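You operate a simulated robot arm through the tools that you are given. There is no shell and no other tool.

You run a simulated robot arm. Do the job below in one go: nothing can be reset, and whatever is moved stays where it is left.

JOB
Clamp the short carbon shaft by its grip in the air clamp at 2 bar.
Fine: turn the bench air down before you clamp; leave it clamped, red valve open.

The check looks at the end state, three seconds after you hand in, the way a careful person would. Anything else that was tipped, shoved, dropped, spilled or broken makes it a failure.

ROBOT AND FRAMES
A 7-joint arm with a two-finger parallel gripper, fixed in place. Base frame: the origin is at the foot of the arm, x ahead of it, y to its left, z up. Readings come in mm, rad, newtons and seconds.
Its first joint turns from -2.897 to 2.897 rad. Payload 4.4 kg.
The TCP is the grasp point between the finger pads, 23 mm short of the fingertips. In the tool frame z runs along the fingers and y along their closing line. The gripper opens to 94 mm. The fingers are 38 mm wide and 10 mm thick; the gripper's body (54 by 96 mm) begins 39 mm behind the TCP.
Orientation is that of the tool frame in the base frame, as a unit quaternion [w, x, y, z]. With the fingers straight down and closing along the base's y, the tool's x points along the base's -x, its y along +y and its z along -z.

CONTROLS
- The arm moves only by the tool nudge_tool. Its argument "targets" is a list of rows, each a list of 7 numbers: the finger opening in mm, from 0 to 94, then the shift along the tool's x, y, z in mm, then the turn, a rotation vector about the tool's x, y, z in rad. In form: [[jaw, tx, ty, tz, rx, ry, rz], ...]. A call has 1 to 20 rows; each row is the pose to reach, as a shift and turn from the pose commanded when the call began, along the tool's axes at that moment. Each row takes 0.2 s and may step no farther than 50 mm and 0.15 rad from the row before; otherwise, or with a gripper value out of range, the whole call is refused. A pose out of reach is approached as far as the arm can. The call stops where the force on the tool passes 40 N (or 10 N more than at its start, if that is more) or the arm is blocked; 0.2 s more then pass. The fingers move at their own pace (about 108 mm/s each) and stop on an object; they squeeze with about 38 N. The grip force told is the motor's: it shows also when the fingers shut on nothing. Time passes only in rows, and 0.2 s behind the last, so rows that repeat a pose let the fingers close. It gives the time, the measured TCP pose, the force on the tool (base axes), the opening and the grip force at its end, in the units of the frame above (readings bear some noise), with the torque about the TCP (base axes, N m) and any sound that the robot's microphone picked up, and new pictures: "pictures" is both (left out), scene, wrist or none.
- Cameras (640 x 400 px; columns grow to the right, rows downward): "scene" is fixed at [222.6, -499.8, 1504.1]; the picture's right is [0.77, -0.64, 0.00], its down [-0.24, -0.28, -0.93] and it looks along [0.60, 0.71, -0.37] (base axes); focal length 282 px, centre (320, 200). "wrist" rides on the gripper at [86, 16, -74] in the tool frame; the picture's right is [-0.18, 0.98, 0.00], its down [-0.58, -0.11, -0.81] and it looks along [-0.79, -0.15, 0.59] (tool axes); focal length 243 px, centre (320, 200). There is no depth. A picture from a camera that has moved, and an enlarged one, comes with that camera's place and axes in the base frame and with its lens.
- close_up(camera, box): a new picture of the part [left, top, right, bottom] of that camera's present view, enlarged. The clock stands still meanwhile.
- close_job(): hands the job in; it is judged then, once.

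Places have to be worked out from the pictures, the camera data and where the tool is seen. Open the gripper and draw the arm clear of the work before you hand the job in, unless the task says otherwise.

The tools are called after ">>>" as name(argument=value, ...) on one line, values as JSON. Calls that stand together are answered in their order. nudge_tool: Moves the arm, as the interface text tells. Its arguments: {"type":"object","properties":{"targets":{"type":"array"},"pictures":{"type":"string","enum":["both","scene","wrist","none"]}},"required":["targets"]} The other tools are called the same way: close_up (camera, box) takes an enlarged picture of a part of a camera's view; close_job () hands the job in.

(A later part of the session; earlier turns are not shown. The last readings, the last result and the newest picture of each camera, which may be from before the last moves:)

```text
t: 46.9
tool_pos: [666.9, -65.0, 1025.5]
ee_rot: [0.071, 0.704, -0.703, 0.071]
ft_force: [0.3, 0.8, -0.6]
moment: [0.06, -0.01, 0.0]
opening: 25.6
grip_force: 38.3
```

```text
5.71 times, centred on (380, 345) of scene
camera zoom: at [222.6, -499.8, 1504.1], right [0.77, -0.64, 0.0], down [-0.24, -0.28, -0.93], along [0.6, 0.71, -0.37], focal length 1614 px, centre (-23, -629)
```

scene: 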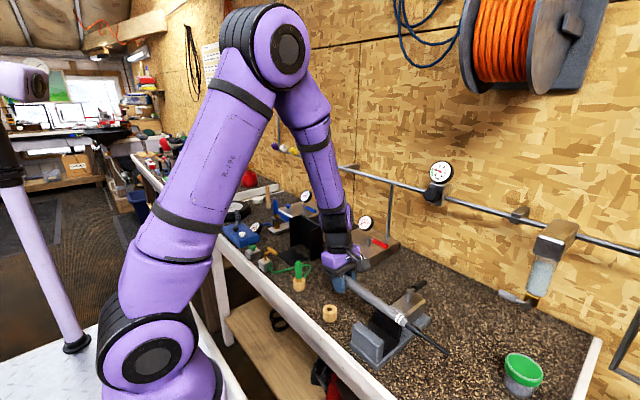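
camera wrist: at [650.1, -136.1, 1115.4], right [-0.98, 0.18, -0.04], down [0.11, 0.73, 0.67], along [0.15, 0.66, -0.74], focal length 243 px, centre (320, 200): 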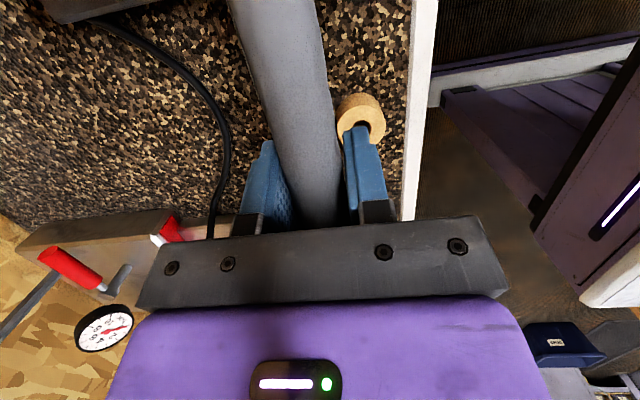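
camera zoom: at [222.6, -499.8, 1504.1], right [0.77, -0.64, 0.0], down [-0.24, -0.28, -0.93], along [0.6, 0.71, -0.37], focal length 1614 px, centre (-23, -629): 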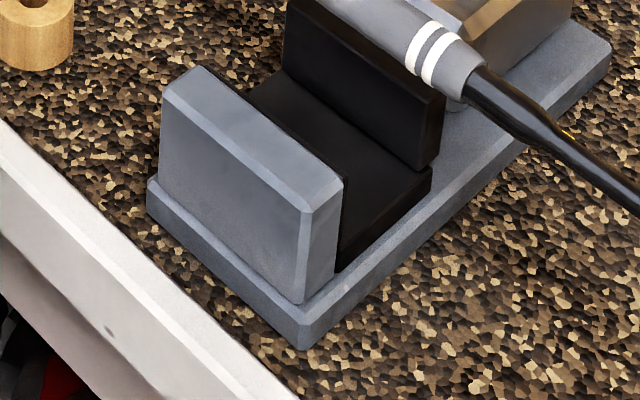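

The ring top is ≈925 and would be within a few mm of the fingers/cap if I place it this way round. Turning the shaft end-for-end keeps everything clear (thin tip over the ring side, gripper on the free -y side), so I raise it to z≈1130 and move out to (800, -150) to rotate.

>>> nudge_tool(targets=[[14, 7, 0, -34, 0, 0, 0], [14, 14, 0, -69, 0, 0, 0], [14, 21, 0, -103, 0, 0, 0], [14, 42, -33, -99, 0, 0, 0], [14, 63, -66, -95, 0, 0, 0], [14, 84, -100, -90, 0, 0, 0], [14, 104, -133, -86, 0, 0, 0], [14, 104, -133, -86, 0, 0, 0]], pictures="scene")

```text
t: 48.7
tool_pos: [800.1, -153.4, 1129.2]
ee_rot: [0.071, 0.704, -0.703, 0.071]
ft_force: [-0.3, 0.1, -1.1]
moment: [0.08, -0.06, -0.02]
opening: 25.2
grip_force: 38.0
```

scene: 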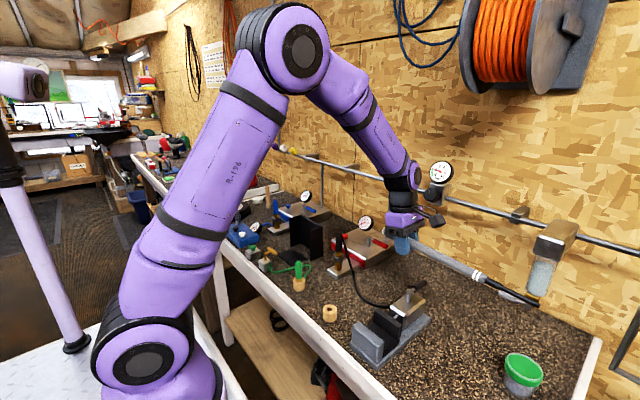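

The shaft is at z≈1130, clear of everything. I rotate it about the vertical, first half (1.54 rad) with the tip swinging through the -x side.

>>> nudge_tool(targets=[[14, 0, 0, 0, -0.028, 0, 0.137], [14, 0, 0, 0, -0.056, 0, 0.274], [14, 0, 0, 0, -0.084, 0, 0.412], [14, 0, 0, 0, -0.111, 0, 0.549], [14, 0, 0, 0, -0.139, 0, 0.686], [14, 0, 0, 0, -0.167, 0, 0.823], [14, 0, 0, 0, -0.195, 0, 0.96], [14, 0, 0, 0, -0.223, 0, 1.098], [14, 0, 0, 0, -0.251, 0, 1.235], [14, 0, 0, 0, -0.279, 0, 1.372], [14, 0, 0, 0, -0.306, 0, 1.509], [14, 0, 0, 0, -0.306, 0, 1.509]], pictures="both")

```text
t: 51.3
tool_pos: [800.1, -150.8, 1130.1]
ee_rot: [-0.101, -0.016, 0.995, -0.001]
ft_force: [0.6, 0.3, -0.7]
moment: [0.02, -0.09, 0.0]
opening: 25.5
grip_force: 37.8
camera wrist: at [729.0, -137.6, 1220.0], right [0.15, 0.99, -0.04], down [0.73, -0.09, 0.67], along [0.66, -0.13, -0.74], focal length 243 px, centre (320, 200)
```

scene: 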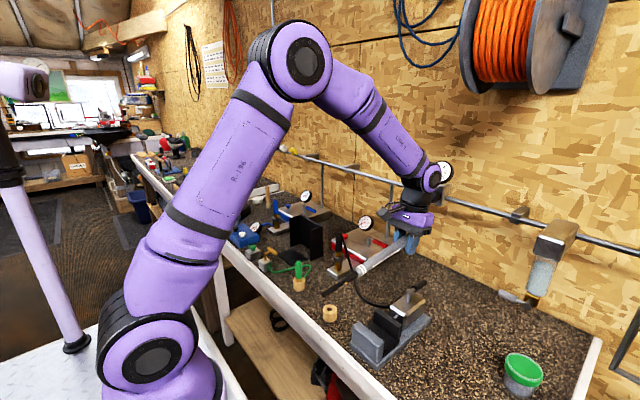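
wrist: 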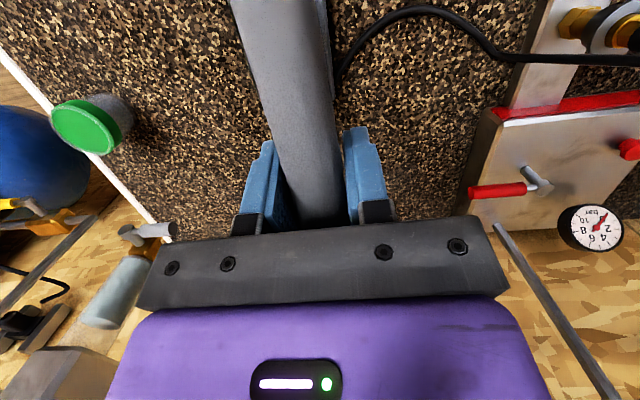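

Halfway, all clear. I complete the remaining 1.60 rad so the tip points to +y.

>>> nudge_tool(targets=[[14, 0, 0, 0, -0.0266, 0, 0.1308], [14, 0, 0, 0, -0.0532, 0, 0.2616], [14, 0, 0, 0, -0.0798, 0, 0.3924], [14, 0, 0, 0, -0.1063, 0, 0.5233], [14, 0, 0, 0, -0.1329, 0, 0.6541], [14, 0, 0, 0, -0.1595, 0, 0.7849], [14, 0, 0, 0, -0.1861, 0, 0.9157], [14, 0, 0, 0, -0.2127, 0, 1.0466], [14, 0, 0, 0, -0.2393, 0, 1.1774], [14, 0, 0, 0, -0.2658, 0, 1.3083], [14, 0, 0, 0, -0.2924, 0, 1.4391], [14, 0, 0, 0, -0.319, 0, 1.57], [14, 0, 0, 0, -0.319, 0, 1.57]], pictures="both")

```text
t: 54.1
tool_pos: [800.6, -150.9, 1129.6]
ee_rot: [-0.071, 0.704, 0.703, 0.071]
ft_force: [-0.3, 0.4, -0.9]
moment: [-0.07, -0.01, -0.02]
opening: 25.5
grip_force: 38.1
camera wrist: at [815.6, -82.1, 1219.8], right [0.98, -0.18, -0.04], down [-0.11, -0.73, 0.67], along [-0.15, -0.66, -0.74], focal length 243 px, centre (320, 200)
```

scene: 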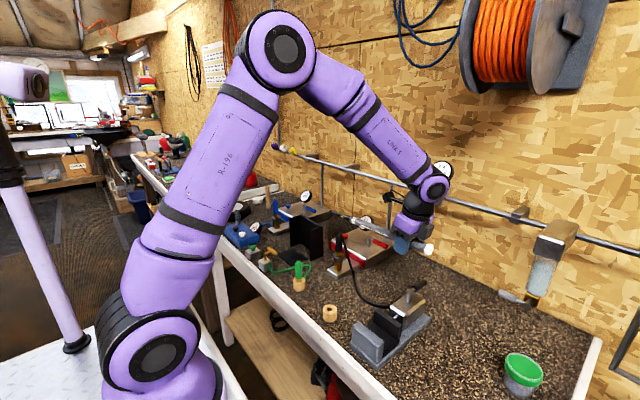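
wrist: 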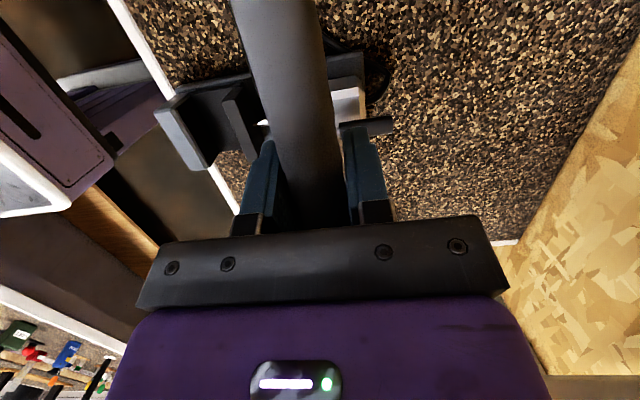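

The tip now points to +y. I carry it at height to (667, -303), so that the balance point comes over the clamp floor centre (y≈-191).

>>> nudge_tool(targets=[[14, -30, -27, -6, 0, 0, 0], [14, -60, -53, -12, 0, 0, 0], [14, -90, -80, -18, 0, 0, 0], [14, -120, -107, -24, 0, 0, 0], [14, -149, -133.6, -30, 0, 0, 0], [14, -149, -133.6, -30, 0, 0, 0]], pictures="both")

>>> close_up(camera="scene", box=[320, 230, 480, 370])

>>> close_up(camera="wrist", box=[180, 0, 440, 200])

```text
t: 55.5
tool_pos: [666.8, -302.5, 1130.6]
ee_rot: [-0.071, 0.703, 0.704, 0.071]
ft_force: [0.7, 0.1, -1.1]
moment: [-0.07, 0.04, 0.0]
opening: 25.8
grip_force: 38.5
camera wrist: at [682.8, -234.2, 1220.3], right [0.98, -0.18, -0.04], down [-0.11, -0.73, 0.67], along [-0.15, -0.66, -0.74], focal length 243 px, centre (320, 200)
```

scene: 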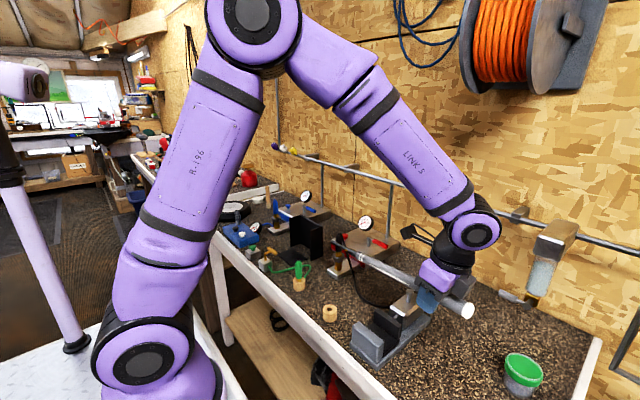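
wrist: 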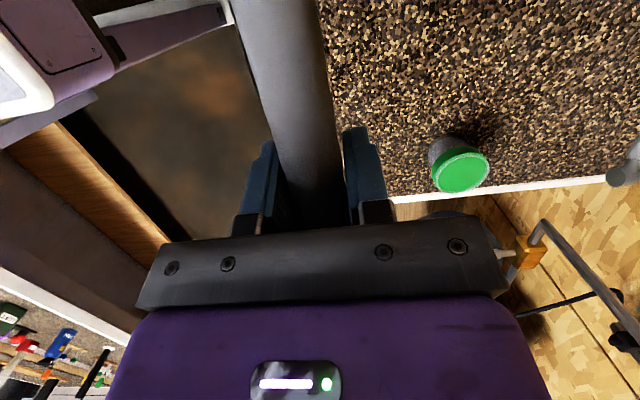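

```text
2.86 times, centred on (400, 300) of scene
camera zoom: at [222.6, -499.8, 1504.1], right [0.77, -0.64, 0.0], down [-0.24, -0.28, -0.93], along [0.6, 0.71, -0.37], focal length 807 px, centre (91, -86)
```

zoom: 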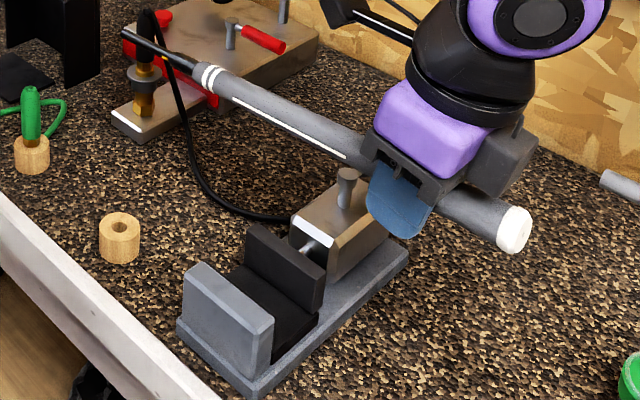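

```text
2.00 times, centred on (310, 100) of wrist
camera zoom: at [682.8, -234.2, 1220.3], right [0.98, -0.18, -0.04], down [-0.11, -0.73, 0.67], along [-0.15, -0.66, -0.74], focal length 485 px, centre (340, 400)
```

zoom: 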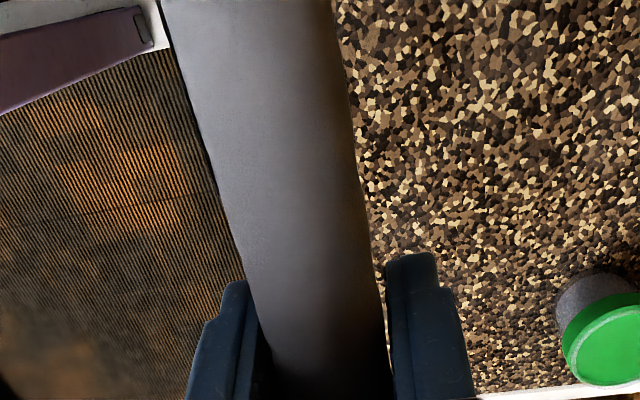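

The shaft is nearly level (tip slightly low). I trim the tilt by 0.035 rad and lower to TCP z≈985 to verify alignment with the jaw gap.

>>> nudge_tool(targets=[[14, -7, 0, 36, 0, 0.02, 0], [14, -15, 0, 72, 0, 0.035, 0], [14, -22, 0, 108, 0, 0.035, 0], [14, -29, 0, 143, 0, 0.035, 0], [14, -29, 0, 143, 0, 0.035, 0]], pictures="both")

>>> close_up(camera="scene", box=[330, 260, 450, 370])

```text
t: 56.7
tool_pos: [665.2, -302.6, 981.7]
ee_rot: [-0.083, 0.702, 0.703, 0.082]
ft_force: [0.2, 0.0, -1.2]
moment: [-0.08, 0.0, -0.01]
opening: 25.5
grip_force: 37.4
camera wrist: at [680.8, -236.8, 1074.5], right [0.98, -0.18, -0.04], down [-0.11, -0.75, 0.65], along [-0.15, -0.63, -0.76], focal length 243 px, centre (320, 200)
```

scene: 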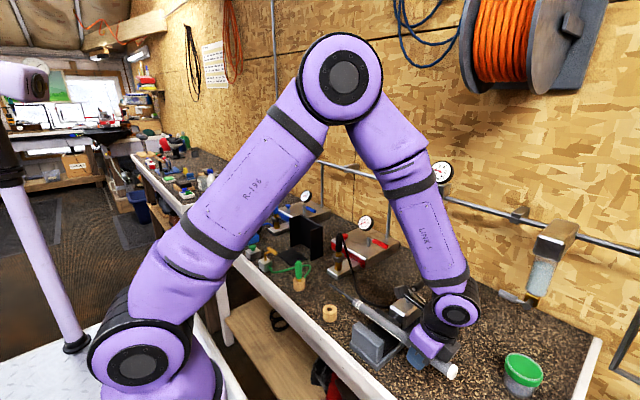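
wrist: 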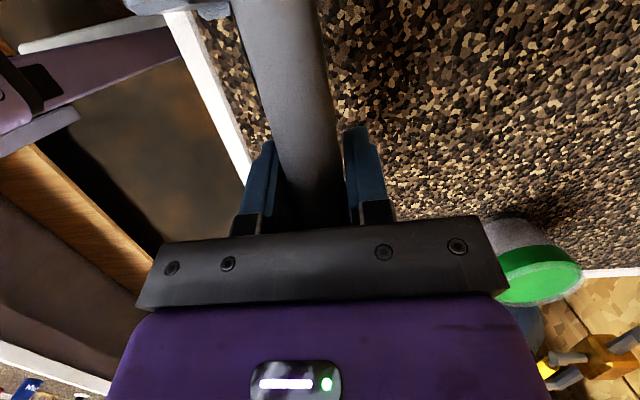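

```text
3.64 times, centred on (390, 315) of scene
camera zoom: at [222.6, -499.8, 1504.1], right [0.77, -0.64, 0.0], down [-0.24, -0.28, -0.93], along [0.6, 0.71, -0.37], focal length 1027 px, centre (66, -218)
```

zoom: 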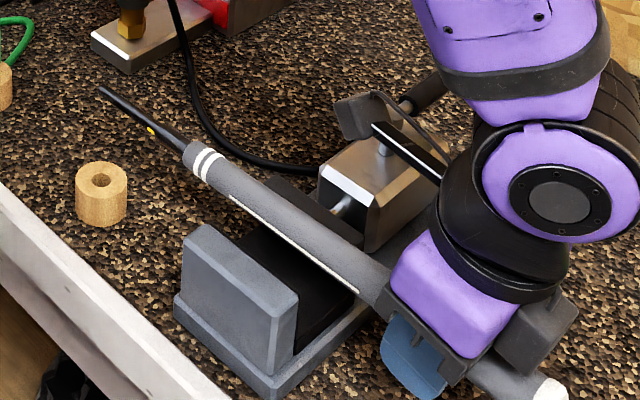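

Aligned: shaft axis x≈664 in the 641–691 gap, axis about 10 mm above TCP. I lower 40 mm, then feel for the floor in small steps.

>>> nudge_tool(targets=[[14, -3.5, 1, 14.6, 0, 0, 0], [14, -7, 1.5, 29, 0, 0, 0], [14, -9.3, 1.5, 38.9, 0, 0, 0], [14, -9.3, 1.5, 38.9, 0, 0, 0]], pictures="scene")

>>> close_up(camera="scene", box=[330, 280, 440, 380])

```text
t: 57.7
tool_pos: [666.2, -303.8, 943.7]
ee_rot: [-0.083, 0.701, 0.704, 0.083]
ft_force: [-0.2, -0.4, -0.8]
moment: [-0.07, 0.01, 0.02]
opening: 25.5
grip_force: 37.5
```

scene: 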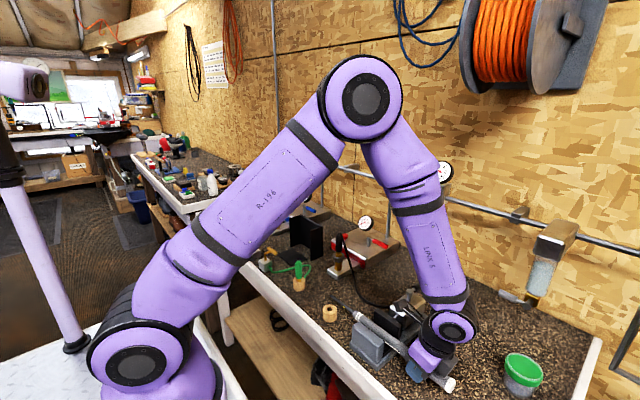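

```text
4.00 times, centred on (385, 330) of scene
camera zoom: at [222.6, -499.8, 1504.1], right [0.77, -0.64, 0.0], down [-0.24, -0.28, -0.93], along [0.6, 0.71, -0.37], focal length 1130 px, centre (60, -320)
```

zoom: 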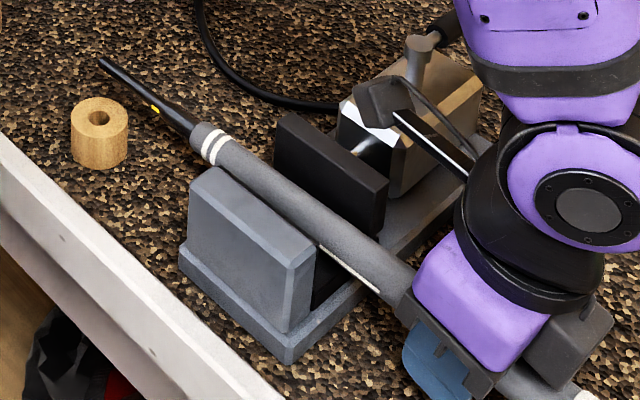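

No contact yet. I step down 5 mm and then 3 mm, watching force.

>>> nudge_tool(targets=[[14, -0.6, 0, 2.4, 0, 0, 0], [14, -1.2, 0, 4.9, 0, 0, 0], [14, -1.2, 0, 4.9, 0, 0, 0]], pictures="none")

>>> nudge_tool(targets=[[14, -0.6, 0, 2.4, 0, 0, 0], [14, -0.7, 0, 2.9, 0, 0, 0], [14, -0.7, 0, 2.9, 0, 0, 0]], pictures="none")

```text
t: 58.5
tool_pos: [668.5, -304.4, 938.1]
ee_rot: [-0.083, 0.702, 0.703, 0.082]
ft_force: [-0.7, -0.4, 2.0]
moment: [0.27, 0.02, 0.02]
opening: 25.5
grip_force: 38.2
```

```text
t: 59.3
tool_pos: [666.5, -303.5, 935.6]
ee_rot: [-0.082, 0.702, 0.702, 0.082]
ft_force: [0.1, -6.2, 8.5]
moment: [0.64, -0.04, -0.08]
opening: 25.5
grip_force: 38.2
```

Contact made over the floor (both edges). I ease up 1.5 mm and open the fingers gently.

>>> nudge_tool(targets=[[14, 0.3, 0, -1.5, 0, 0, 0], [22, 0.3, 0, -1.5, 0, 0, 0], [25, 0.3, 0, -1.5, 0, 0, 0], [27, 0.3, 0, -1.5, 0, 0, 0], [30, 0.3, 0, -1.5, 0, 0, 0], [36, 0.3, 0, -1.5, 0, 0, 0], [36, 0.3, 0, -1.5, 0, 0, 0], [36, 0.3, 0, -1.5, 0, 0, 0]], pictures="both")

>>> close_up(camera="scene", box=[330, 280, 440, 380])

```text
t: 61.1
tool_pos: [667.6, -302.6, 937.4]
ee_rot: [-0.083, 0.702, 0.702, 0.084]
ft_force: [-0.1, 0.2, 0.0]
moment: [0.01, 0.05, 0.0]
opening: 36.0
grip_force: 0.0
camera wrist: at [682.9, -237.5, 1029.9], right [0.98, -0.18, -0.04], down [-0.11, -0.75, 0.65], along [-0.15, -0.63, -0.76], focal length 243 px, centre (320, 200)
```

scene: 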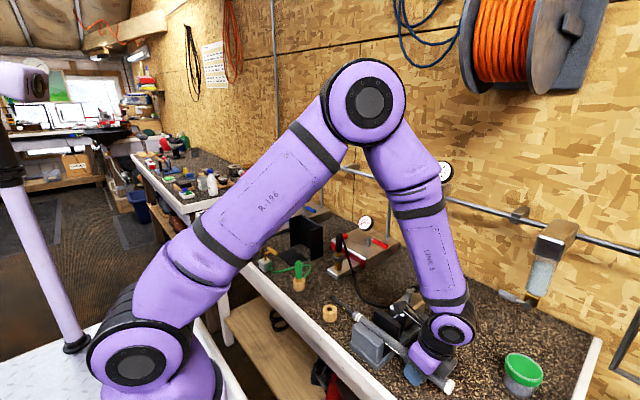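
wrist: 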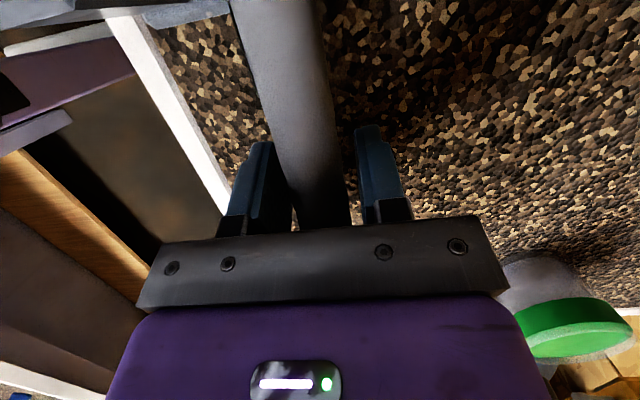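

```text
4.00 times, centred on (385, 330) of scene
camera zoom: at [222.6, -499.8, 1504.1], right [0.77, -0.64, 0.0], down [-0.24, -0.28, -0.93], along [0.6, 0.71, -0.37], focal length 1130 px, centre (60, -320)
```

zoom: 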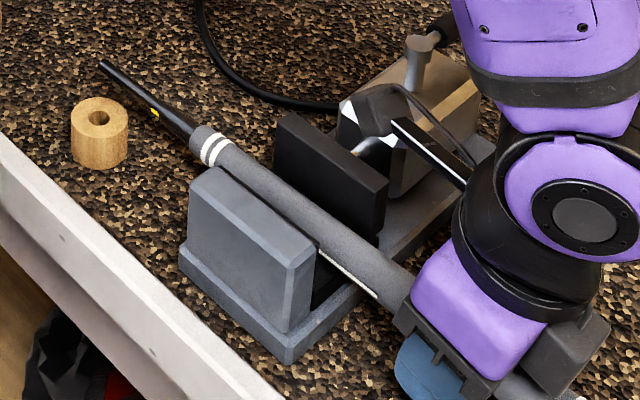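

The shaft looks level on the floor. I wait a moment with no motion and compare to be sure it is not tipping.

>>> nudge_tool(targets=[[40, 0, 0, 0, 0, 0, 0], [44, 0, 0, 0, 0, 0, 0], [44, 0, 0, 0, 0, 0, 0]], pictures="wrist")

>>> close_up(camera="scene", box=[320, 280, 460, 400])

>>> close_up(camera="scene", box=[330, 290, 390, 350])

```text
t: 61.9
tool_pos: [667.3, -302.7, 936.9]
ee_rot: [-0.083, 0.701, 0.703, 0.083]
ft_force: [-0.4, -1.1, -0.6]
moment: [0.01, 0.01, -0.04]
opening: 44.0
grip_force: 0.0
camera wrist: at [682.8, -237.5, 1029.9], right [0.98, -0.18, -0.04], down [-0.11, -0.75, 0.65], along [-0.15, -0.63, -0.76], focal length 243 px, centre (320, 200)
```

wrist: 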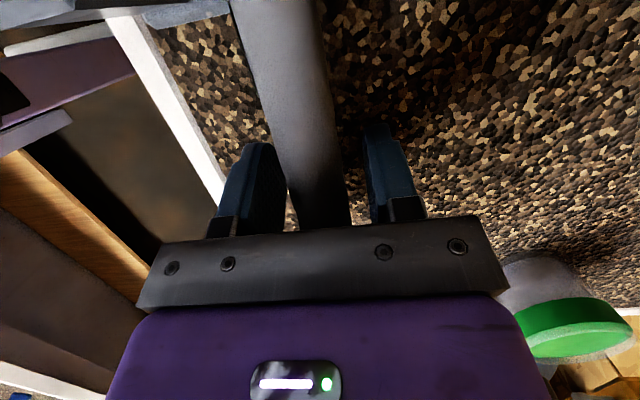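

```text
3.33 times, centred on (390, 340) of scene
camera zoom: at [222.6, -499.8, 1504.1], right [0.77, -0.64, 0.0], down [-0.24, -0.28, -0.93], along [0.6, 0.71, -0.37], focal length 941 px, centre (87, -267)
```

zoom: 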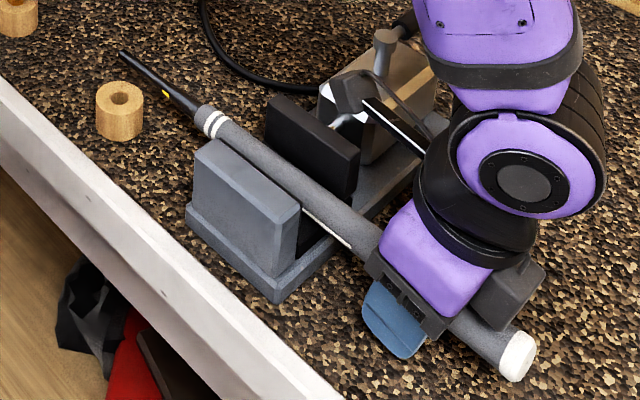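

```text
6.67 times, centred on (360, 320) of scene
camera zoom: at [222.6, -499.8, 1504.1], right [0.77, -0.64, 0.0], down [-0.24, -0.28, -0.93], along [0.6, 0.71, -0.37], focal length 1882 px, centre (53, -600)
```

zoom: 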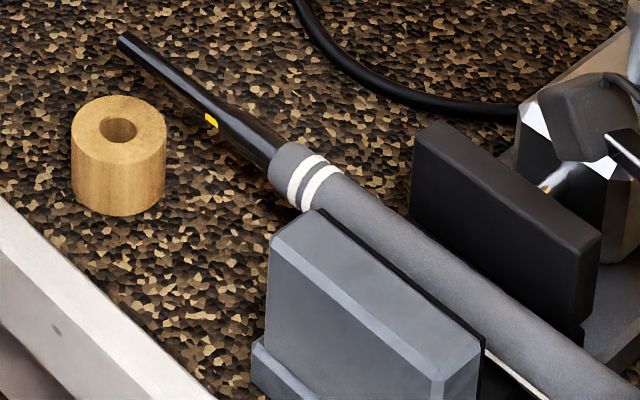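

The shaft rests level and stable on the clamp floor (rings y≈-126, cap y≈-370). I withdraw the fingers straight up 170 mm and then square the tool to vertical.

>>> nudge_tool(targets=[[44, 2.3, 0, -9.7, 0, 0, 0], [44, 9.3, 0, -38.9, 0, 0, 0], [44, 18.6, 0, -77.8, 0, 0, 0], [44, 28, 0, -116.6, 0, 0, 0], [44, 39.6, 0, -165.2, 0, 0, 0], [44, 39.6, 0, -165.2, 0, -0.12, 0], [44, 39.6, 0, -165.2, 0, -0.235, 0], [44, 39.6, 0, -165.2, 0, -0.235, 0]], pictures="both")

>>> close_up(camera="scene", box=[320, 270, 460, 390])

```text
t: 63.7
tool_pos: [668.0, -303.1, 1107.6]
ee_rot: [0.0, 0.706, 0.708, 0.0]
ft_force: [-0.7, 0.3, 0.3]
moment: [-0.03, -0.01, 0.02]
opening: 44.0
grip_force: 0.1
camera wrist: at [683.8, -217.4, 1181.5], right [0.98, -0.18, 0.0], down [-0.11, -0.58, 0.81], along [-0.15, -0.79, -0.59], focal length 243 px, centre (320, 200)
```

scene: 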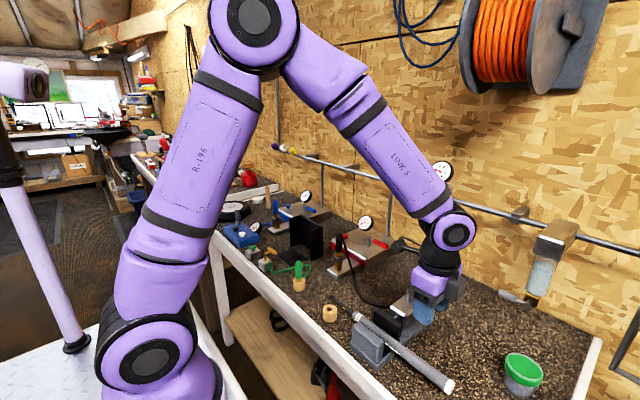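
wrist: 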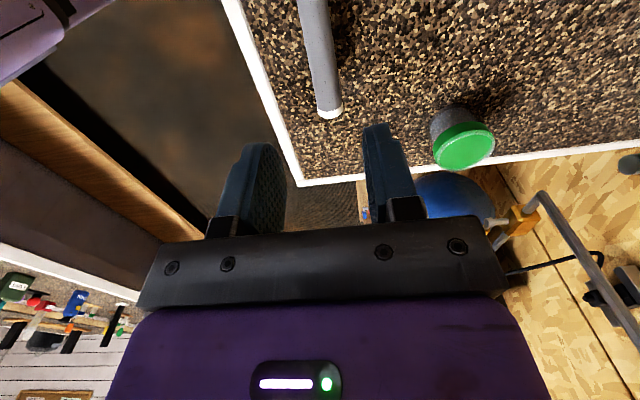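

```text
3.33 times, centred on (390, 330) of scene
camera zoom: at [222.6, -499.8, 1504.1], right [0.77, -0.64, 0.0], down [-0.24, -0.28, -0.93], along [0.6, 0.71, -0.37], focal length 941 px, centre (87, -233)
```

zoom: 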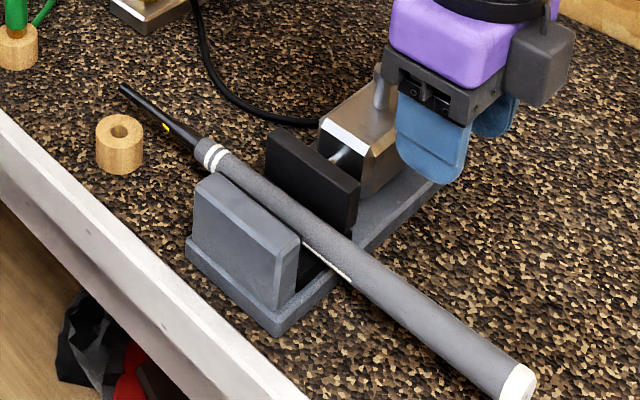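

The shaft lies securely in the clamp. Now the red valve: I move over toward its handle (post at ≈(949, 88), handle toward -y, z≈986), yawing back so the closing line is along y and closing the fingers as a pusher.

>>> nudge_tool(targets=[[44, 28, 20, -8, 0, 0, -0.131], [44, 57, 39, -16, 0, 0, -0.262], [40, 85, 59, -22, 0, 0, -0.393], [30, 114, 78, -22, 0, 0, -0.524], [20, 142, 98, -22, 0, 0, -0.655], [10, 170, 117, -22, 0, 0, -0.785], [0, 199, 137, -22, 0, 0, -0.916], [0, 227, 157, -22, 0, 0, -1.047], [0, 256, 176, -22, 0, 0, -1.178], [0, 284, 196, -22, 0, 0, -1.309], [0, 313, 215, -22, 0, 0, -1.44], [0, 341, 235, -22, 0, 0, -1.571], [0, 341, 235, -22, 0, 0, -1.571]], pictures="both")

>>> close_up(camera="wrist", box=[200, 0, 480, 200])

>>> close_up(camera="scene", box=[310, 190, 450, 320])

```text
t: 66.5
tool_pos: [901.4, 39.0, 1130.0]
ee_rot: [0.0, -0.001, 1.0, 0.0]
ft_force: [-0.3, 0.4, 0.8]
moment: [0.01, 0.01, -0.04]
opening: 0.0
grip_force: 37.6
camera wrist: at [814.7, 53.5, 1205.0], right [0.18, 0.98, 0.0], down [0.58, -0.11, 0.81], along [0.79, -0.15, -0.59], focal length 243 px, centre (320, 200)
```

scene: 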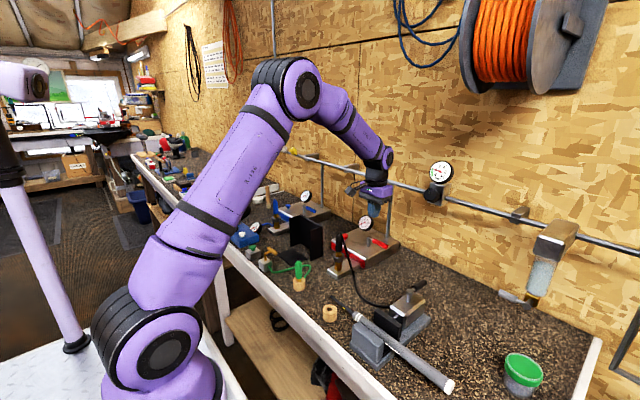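
wrist: 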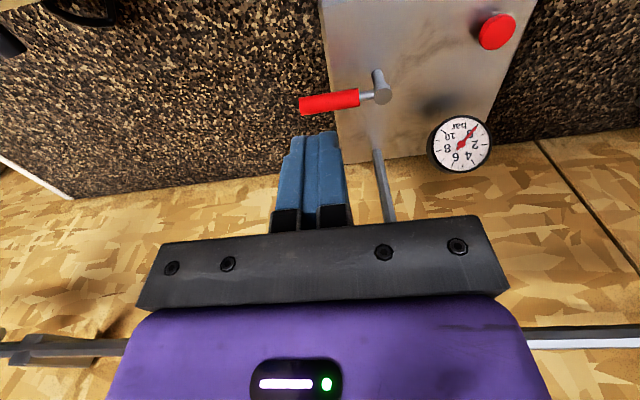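

```text
2.00 times, centred on (340, 100) of wrist
camera zoom: at [814.7, 53.5, 1205.0], right [0.18, 0.98, 0.0], down [0.58, -0.11, 0.81], along [0.79, -0.15, -0.59], focal length 485 px, centre (280, 400)
```

zoom: 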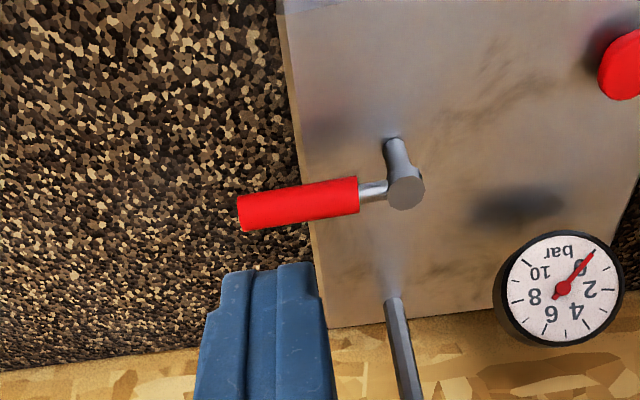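

```text
3.08 times, centred on (380, 255) of scene
camera zoom: at [222.6, -499.8, 1504.1], right [0.77, -0.64, 0.0], down [-0.24, -0.28, -0.93], along [0.6, 0.71, -0.37], focal length 869 px, centre (135, 31)
```

zoom: 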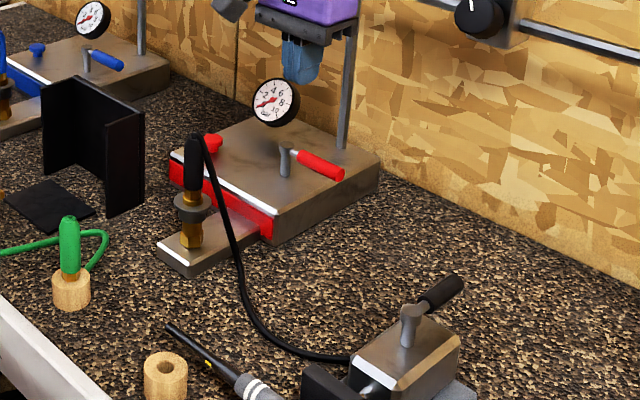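

Handle confirmed: x≈950, from y≈66 to 9, z≈986, post at (950, 88). I descend beside it on its -x side at (917, 38), TCP z≈1001, fingers closed.

>>> nudge_tool(targets=[[0, -16, -1, 10, 0, 0, 0], [0, -16, -1, 50, 0, 0, 0], [0, -16, -1, 90, 0, 0, 0], [0, -16, -1, 115, 0, 0, 0], [0, -16, -1, 129, 0, 0, 0], [0, -16, -1, 129, 0, 0, 0]], pictures="both")

>>> close_up(camera="scene", box=[320, 200, 440, 290])

```text
t: 67.9
tool_pos: [917.4, 38.8, 999.6]
ee_rot: [-0.001, -0.001, 1.0, 0.0]
ft_force: [0.0, -0.3, -0.6]
moment: [0.02, 0.01, 0.01]
opening: 0.1
grip_force: 38.1
camera wrist: at [831.0, 54.0, 1074.8], right [0.18, 0.98, 0.0], down [0.58, -0.11, 0.81], along [0.79, -0.15, -0.59], focal length 243 px, centre (320, 200)
```

scene: 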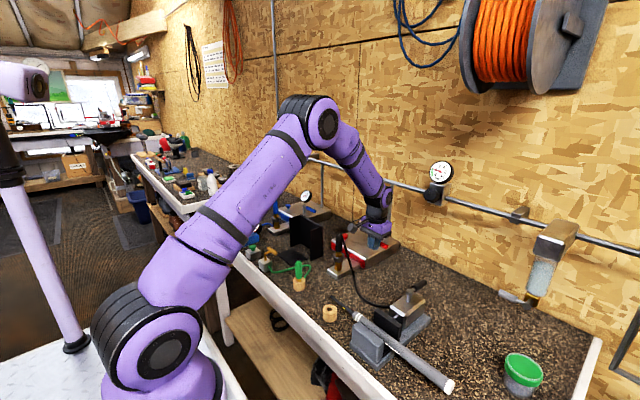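
wrist: 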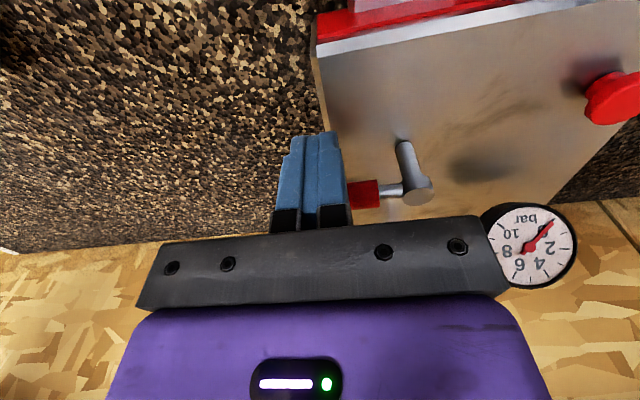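

```text
4.44 times, centred on (380, 245) of scene
camera zoom: at [222.6, -499.8, 1504.1], right [0.77, -0.64, 0.0], down [-0.24, -0.28, -0.93], along [0.6, 0.71, -0.37], focal length 1255 px, centre (53, 0)
```

zoom: 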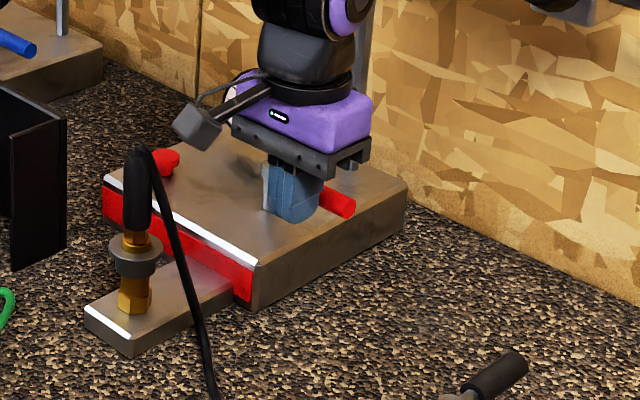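

The fingers are beside the handle. I push gently +x by 14 mm to see whether the lever moves that way.

>>> nudge_tool(targets=[[0, -4, 0, 0, 0, 0, 0], [0, -8, 0, 0, 0, 0, 0], [0, -11, 0, 0, 0, 0, 0], [0, -14, 0, 0, 0, 0, 0]], pictures="wrist")

```text
t: 68.7
tool_pos: [922.4, 37.9, 999.9]
ee_rot: [-0.005, -0.001, 1.0, 0.0]
ft_force: [-23.2, -1.5, 15.5]
moment: [-0.06, 0.03, 0.0]
opening: 0.0
grip_force: 37.6
stopped in row 3: the force on the tool passed its limit at 44 N (the readings are from after the stop); the commanded pose is now the measured one
camera wrist: at [837.3, 53.7, 1075.4], right [0.18, 0.98, 0.0], down [0.59, -0.11, 0.8], along [0.79, -0.15, -0.6], focal length 243 px, centre (320, 200)
```

wrist: 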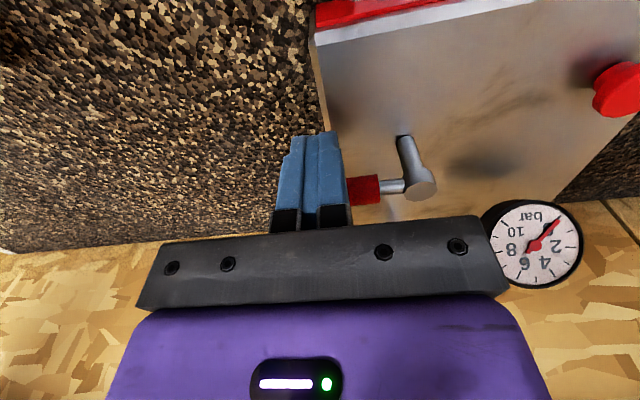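

The lever won't move toward +x (stop), so it opens toward -x. I back off, rise 90 mm, go around to the +x side at x≈982, and yaw -90° so the wrist camera stays away from the hose plug.

>>> nudge_tool(targets=[[0, 7, 0, 0, 0, 0, 0], [0, 7, 0, -40, 0, 0, 0], [0, 7, 0, -85, 0, 0, 0], [0, 0, 0, -90, 0, 0, -0.131], [0, -6, 0, -90, 0, 0, -0.262], [0, -12, 0, -90, 0, 0, -0.393], [0, -18, 0, -90, 0, 0, -0.524], [0, -24, 0, -90, 0, 0, -0.655], [0, -30, 0, -90, 0, 0, -0.785], [0, -36, 0, -90, 0, 0, -0.916], [0, -42, 0, -90, 0, 0, -1.047], [0, -48, 0, -90, 0, 0, -1.178], [0, -53, 0, -90, 0, 0, -1.309], [0, -57, 0, -90, 0, 0, -1.44], [0, -60, 0, -90, 0, 0, -1.571], [0, -60, 0, -90, 0, 0, -1.571]], pictures="both")

```text
t: 72.1
tool_pos: [987.6, 38.8, 1088.2]
ee_rot: [0.002, 0.708, -0.706, -0.003]
ft_force: [-0.6, -0.5, 0.6]
moment: [-0.02, 0.02, -0.01]
opening: 0.0
grip_force: 38.5
camera wrist: at [971.3, -48.5, 1163.1], right [-0.98, 0.18, 0.01], down [0.11, 0.58, 0.81], along [0.14, 0.79, -0.59], focal length 243 px, centre (320, 200)
```

scene: 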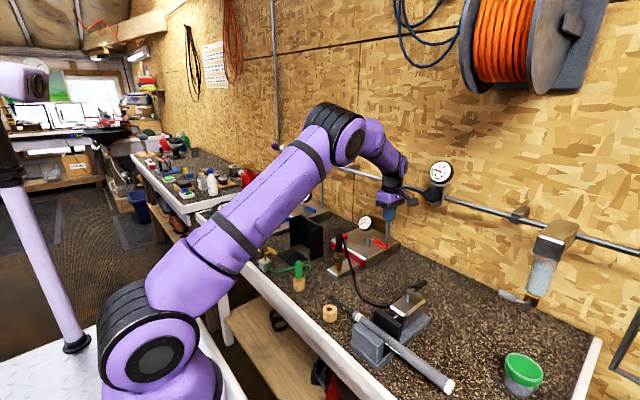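
wrist: 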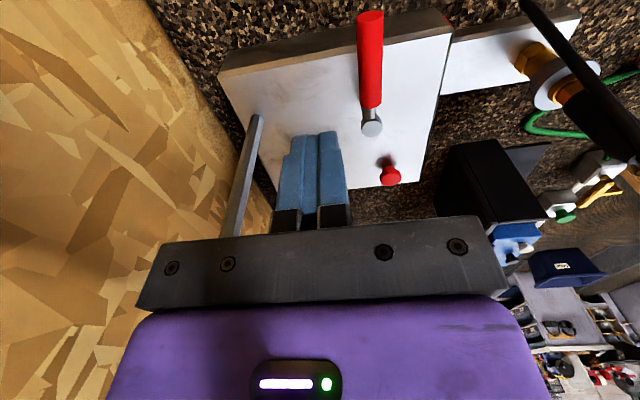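

I'm on the +x side of the handle. I descend to TCP z≈1000 at x≈980.

>>> nudge_tool(targets=[[0, 0, 7, 20, 0, 0, 0], [0, 0, 7, 50, 0, 0, 0], [0, 0, 7, 75, 0, 0, 0], [0, 0, 7, 88, 0, 0, 0], [0, 0, 7, 88, 0, 0, 0]], pictures="wrist")

```text
t: 73.3
tool_pos: [979.0, 38.0, 999.9]
ee_rot: [0.003, 0.708, -0.706, -0.003]
ft_force: [-0.6, -0.2, -0.5]
moment: [0.0, 0.01, 0.01]
opening: 0.0
grip_force: 37.8
camera wrist: at [963.7, -49.5, 1075.1], right [-0.98, 0.18, 0.01], down [0.11, 0.58, 0.81], along [0.14, 0.79, -0.59], focal length 243 px, centre (320, 200)
```

wrist: 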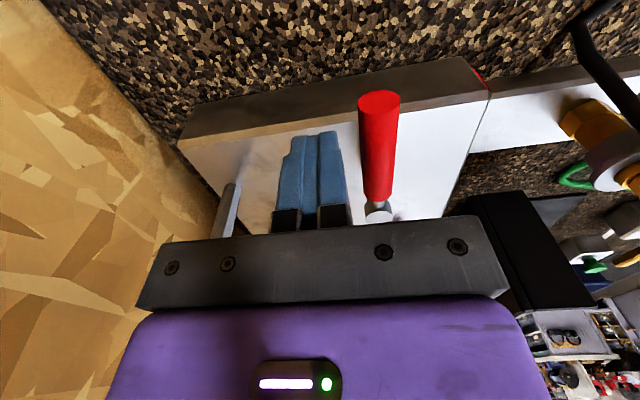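

Positioned beside the handle on its +x side. I push toward -x along its arc, first ~25 mm, to confirm it moves.

>>> nudge_tool(targets=[[0, 0, 9, 0, 0, 0, 0], [0, 1, 14, 0, 0, 0, 0], [0, 3, 19, 0, 0, 0, 0], [0, 5, 24, 0, 0, 0, 0], [0, 6, 29, 0, 0, 0, 0]], pictures="wrist")

```text
t: 74.5
tool_pos: [950.3, 33.2, 1001.5]
ee_rot: [0.003, 0.708, -0.707, -0.002]
ft_force: [1.3, 0.4, 0.9]
moment: [-0.02, -0.03, -0.01]
opening: 0.0
grip_force: 38.0
camera wrist: at [934.6, -54.8, 1074.9], right [-0.98, 0.18, 0.01], down [0.11, 0.58, 0.81], along [0.14, 0.79, -0.59], focal length 243 px, centre (320, 200)
```

wrist: 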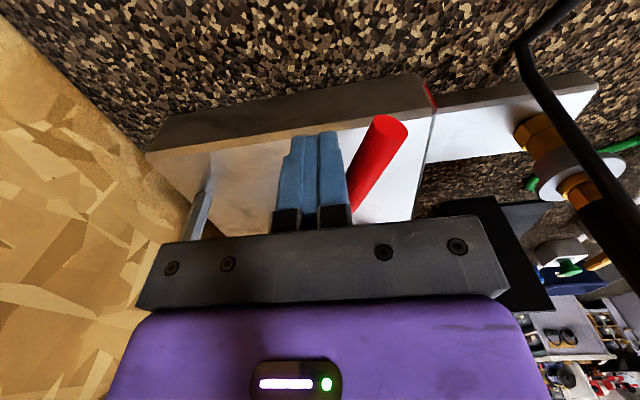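

The handle is turning. I continue along the arc to bring it in line with the pipe.

>>> nudge_tool(targets=[[0, 0, 7, 0, 0, 0, 0], [0, 0, 14, 0, 0, 0, 0], [0, -2, 20, 0, 0, 0, 0], [0, -4.5, 26.5, 0, 0, 0, 0], [0, -9, 32, 0, 0, 0, 0], [0, -15, 37, 0, 0, 0, 0], [0, -21, 41, 0, 0, 0, 0], [0, -26, 44, 0, 0, 0, 0], [0, -28, 45, 0, 0, 0, 0], [0, -28, 45, 0, 0, 0, 0]], pictures="both")

>>> close_up(camera="scene", box=[310, 200, 450, 330])

```text
t: 76.7
tool_pos: [904.0, 62.2, 1001.8]
ee_rot: [0.004, 0.708, -0.706, -0.003]
ft_force: [-0.3, 0.2, 0.5]
moment: [0.03, 0.03, -0.02]
opening: 0.0
grip_force: 37.9
camera wrist: at [889.0, -26.4, 1075.6], right [-0.98, 0.18, 0.01], down [0.11, 0.58, 0.81], along [0.14, 0.79, -0.59], focal length 243 px, centre (320, 200)
```

scene: 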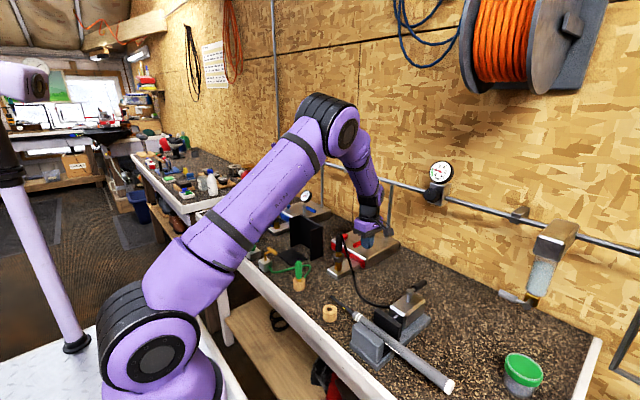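
wrist: 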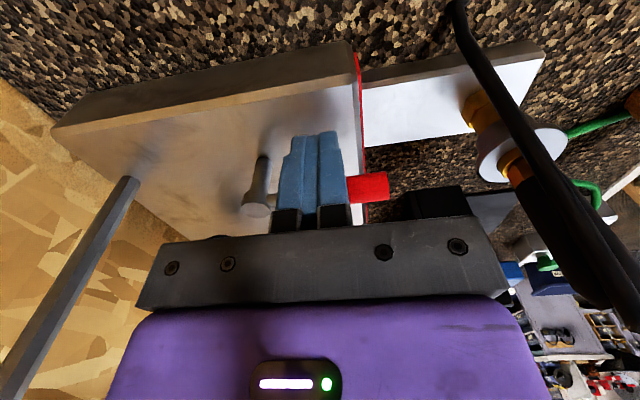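

```text
3.08 times, centred on (380, 265) of scene
camera zoom: at [222.6, -499.8, 1504.1], right [0.77, -0.64, 0.0], down [-0.24, -0.28, -0.93], along [0.6, 0.71, -0.37], focal length 869 px, centre (135, 0)
```

zoom: 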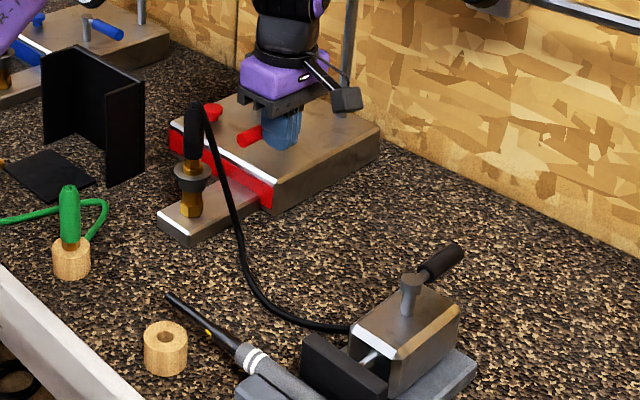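

The handle now points to -x, along the pipe line. I nudge a few mm more to feel for the end stop, then check the angle and red gauge.

>>> nudge_tool(targets=[[0, -2, 0, 0, 0, 0, 0], [0, -4, 0, 0, 0, 0, 0], [0, -5, 0, 0, 0, 0, 0]], pictures="wrist")

```text
t: 77.5
tool_pos: [904.2, 62.3, 1000.6]
ee_rot: [-0.004, -0.707, 0.707, 0.002]
ft_force: [-7.5, -19.6, 5.6]
moment: [-0.2, 0.21, 0.13]
opening: 0.1
grip_force: 38.0
camera wrist: at [888.7, -24.5, 1075.6], right [-0.98, 0.18, 0.01], down [0.12, 0.58, 0.8], along [0.14, 0.79, -0.59], focal length 243 px, centre (320, 200)
```

wrist: 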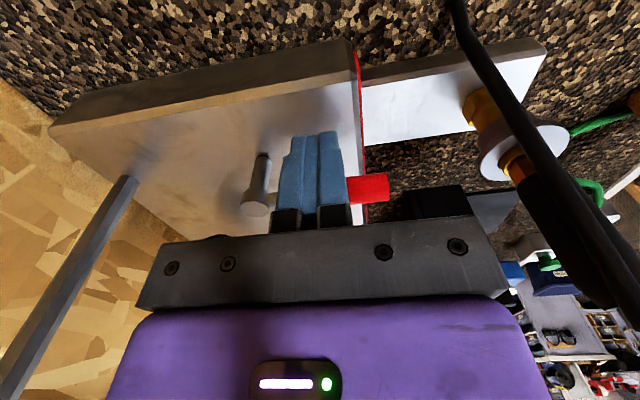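

It's against its open stop (about 20 N). I back away and rise to check the red gauge and the clamp.

>>> nudge_tool(targets=[[0, 8, 0, 0, 0, 0, 0], [0, 18, 0, 0, 0, 0, 0], [0, 18, 0, -40, 0, 0, 0], [0, 30, 0, -85, 0, 0, 0], [0, 60, 0, -100, 0, 0, 0], [0, 60, 0, -100, 0, 0, 0]], pictures="both")

>>> close_up(camera="scene", box=[320, 200, 420, 280])

>>> close_up(camera="scene", box=[330, 270, 450, 370])

>>> close_up(camera="scene", box=[425, 160, 455, 190])

```text
t: 78.9
tool_pos: [905.4, 7.6, 1100.6]
ee_rot: [0.003, 0.708, -0.706, -0.003]
ft_force: [0.0, 1.2, -0.7]
moment: [-0.02, -0.05, 0.0]
opening: 0.0
grip_force: 37.6
camera wrist: at [889.8, -80.7, 1175.0], right [-0.98, 0.18, 0.01], down [0.11, 0.58, 0.81], along [0.14, 0.79, -0.59], focal length 243 px, centre (320, 200)
```

scene: 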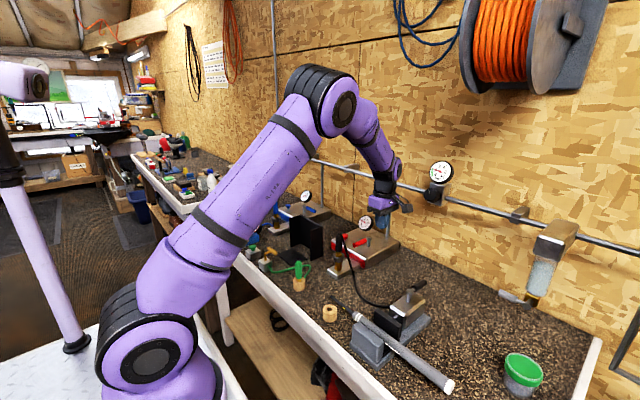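
wrist: 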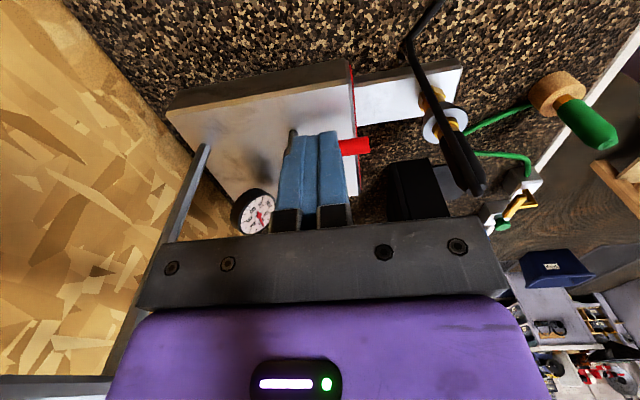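

```text
5.00 times, centred on (370, 240) of scene
camera zoom: at [222.6, -499.8, 1504.1], right [0.77, -0.64, 0.0], down [-0.24, -0.28, -0.93], along [0.6, 0.71, -0.37], focal length 1412 px, centre (70, 0)
```

zoom: 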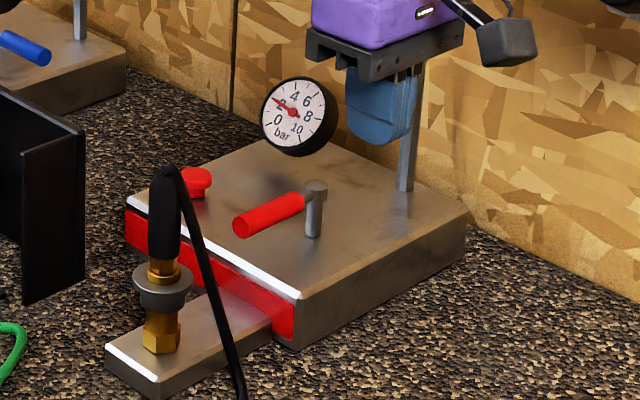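

```text
4.00 times, centred on (390, 320) of scene
camera zoom: at [222.6, -499.8, 1504.1], right [0.77, -0.64, 0.0], down [-0.24, -0.28, -0.93], along [0.6, 0.71, -0.37], focal length 1130 px, centre (40, -280)
```

zoom: 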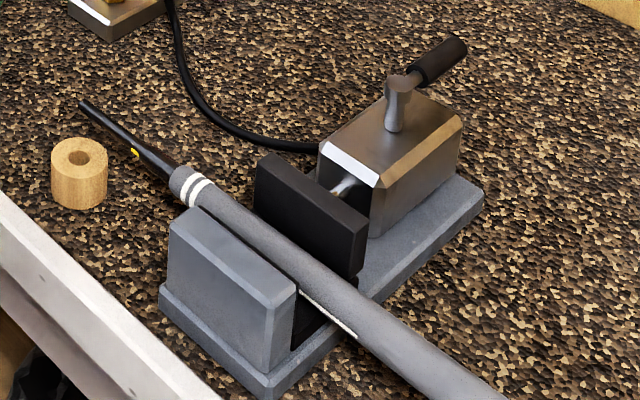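

```text
13.33 times, centred on (440, 175) of scene
camera zoom: at [222.6, -499.8, 1504.1], right [0.77, -0.64, 0.0], down [-0.24, -0.28, -0.93], along [0.6, 0.71, -0.37], focal length 3765 px, centre (-1280, 533)
```

zoom: 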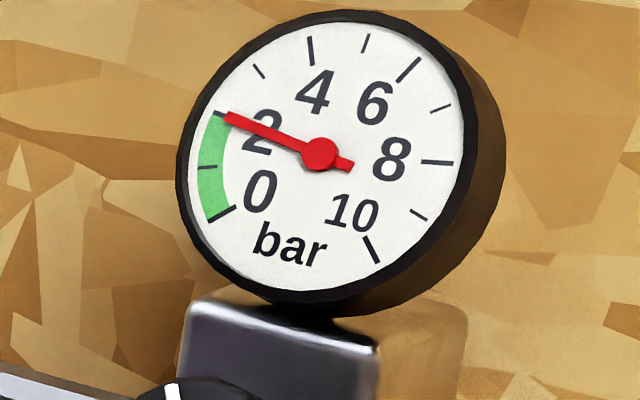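

Red gauge now shows 2 bar and the regulator holds 2 bar; the jaws are still open, so the clamp's own black lever must actuate it. It points +x from its post at (789, -192), z≈1005. I move to its +y side at (834, -150) above it.

>>> nudge_tool(targets=[[0, 32, 14, 0, 0, 0, 0], [0, 63, 28, 0, 0, 0, 0], [0, 95, 43, 0, 0, 0, 0], [0, 126, 57, 0, 0, 0, 0], [0, 158, 71, 0, 0, 0, 0], [0, 158, 71, 0, 0, 0, 0]], pictures="both")

>>> close_up(camera="scene", box=[350, 220, 470, 320])

```text
t: 80.3
tool_pos: [834.7, -153.0, 1102.3]
ee_rot: [0.003, 0.708, -0.706, -0.003]
ft_force: [-0.4, 0.0, -0.1]
moment: [-0.03, -0.03, -0.01]
opening: 0.1
grip_force: 38.1
camera wrist: at [819.3, -240.0, 1176.9], right [-0.98, 0.18, 0.01], down [0.11, 0.58, 0.81], along [0.14, 0.79, -0.59], focal length 243 px, centre (320, 200)
```

scene: 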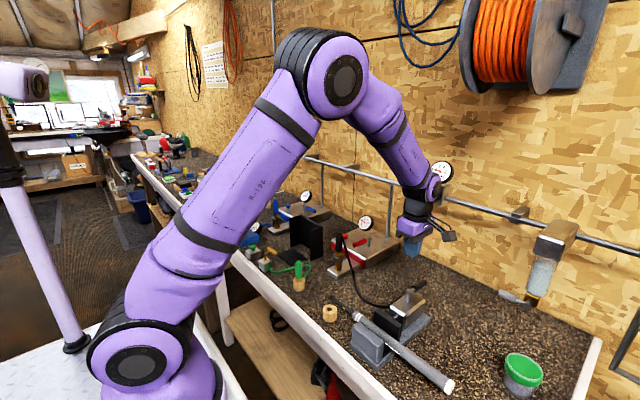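
wrist: 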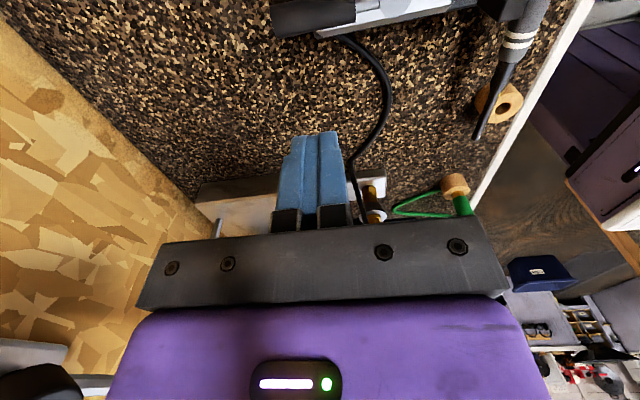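

```text
4.00 times, centred on (410, 270) of scene
camera zoom: at [222.6, -499.8, 1504.1], right [0.77, -0.64, 0.0], down [-0.24, -0.28, -0.93], along [0.6, 0.71, -0.37], focal length 1130 px, centre (-40, -80)
```

zoom: 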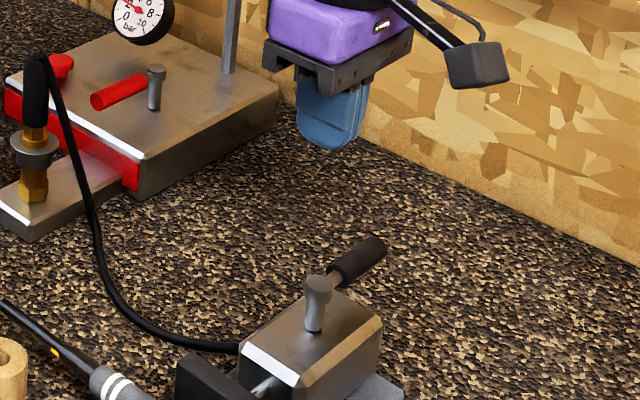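

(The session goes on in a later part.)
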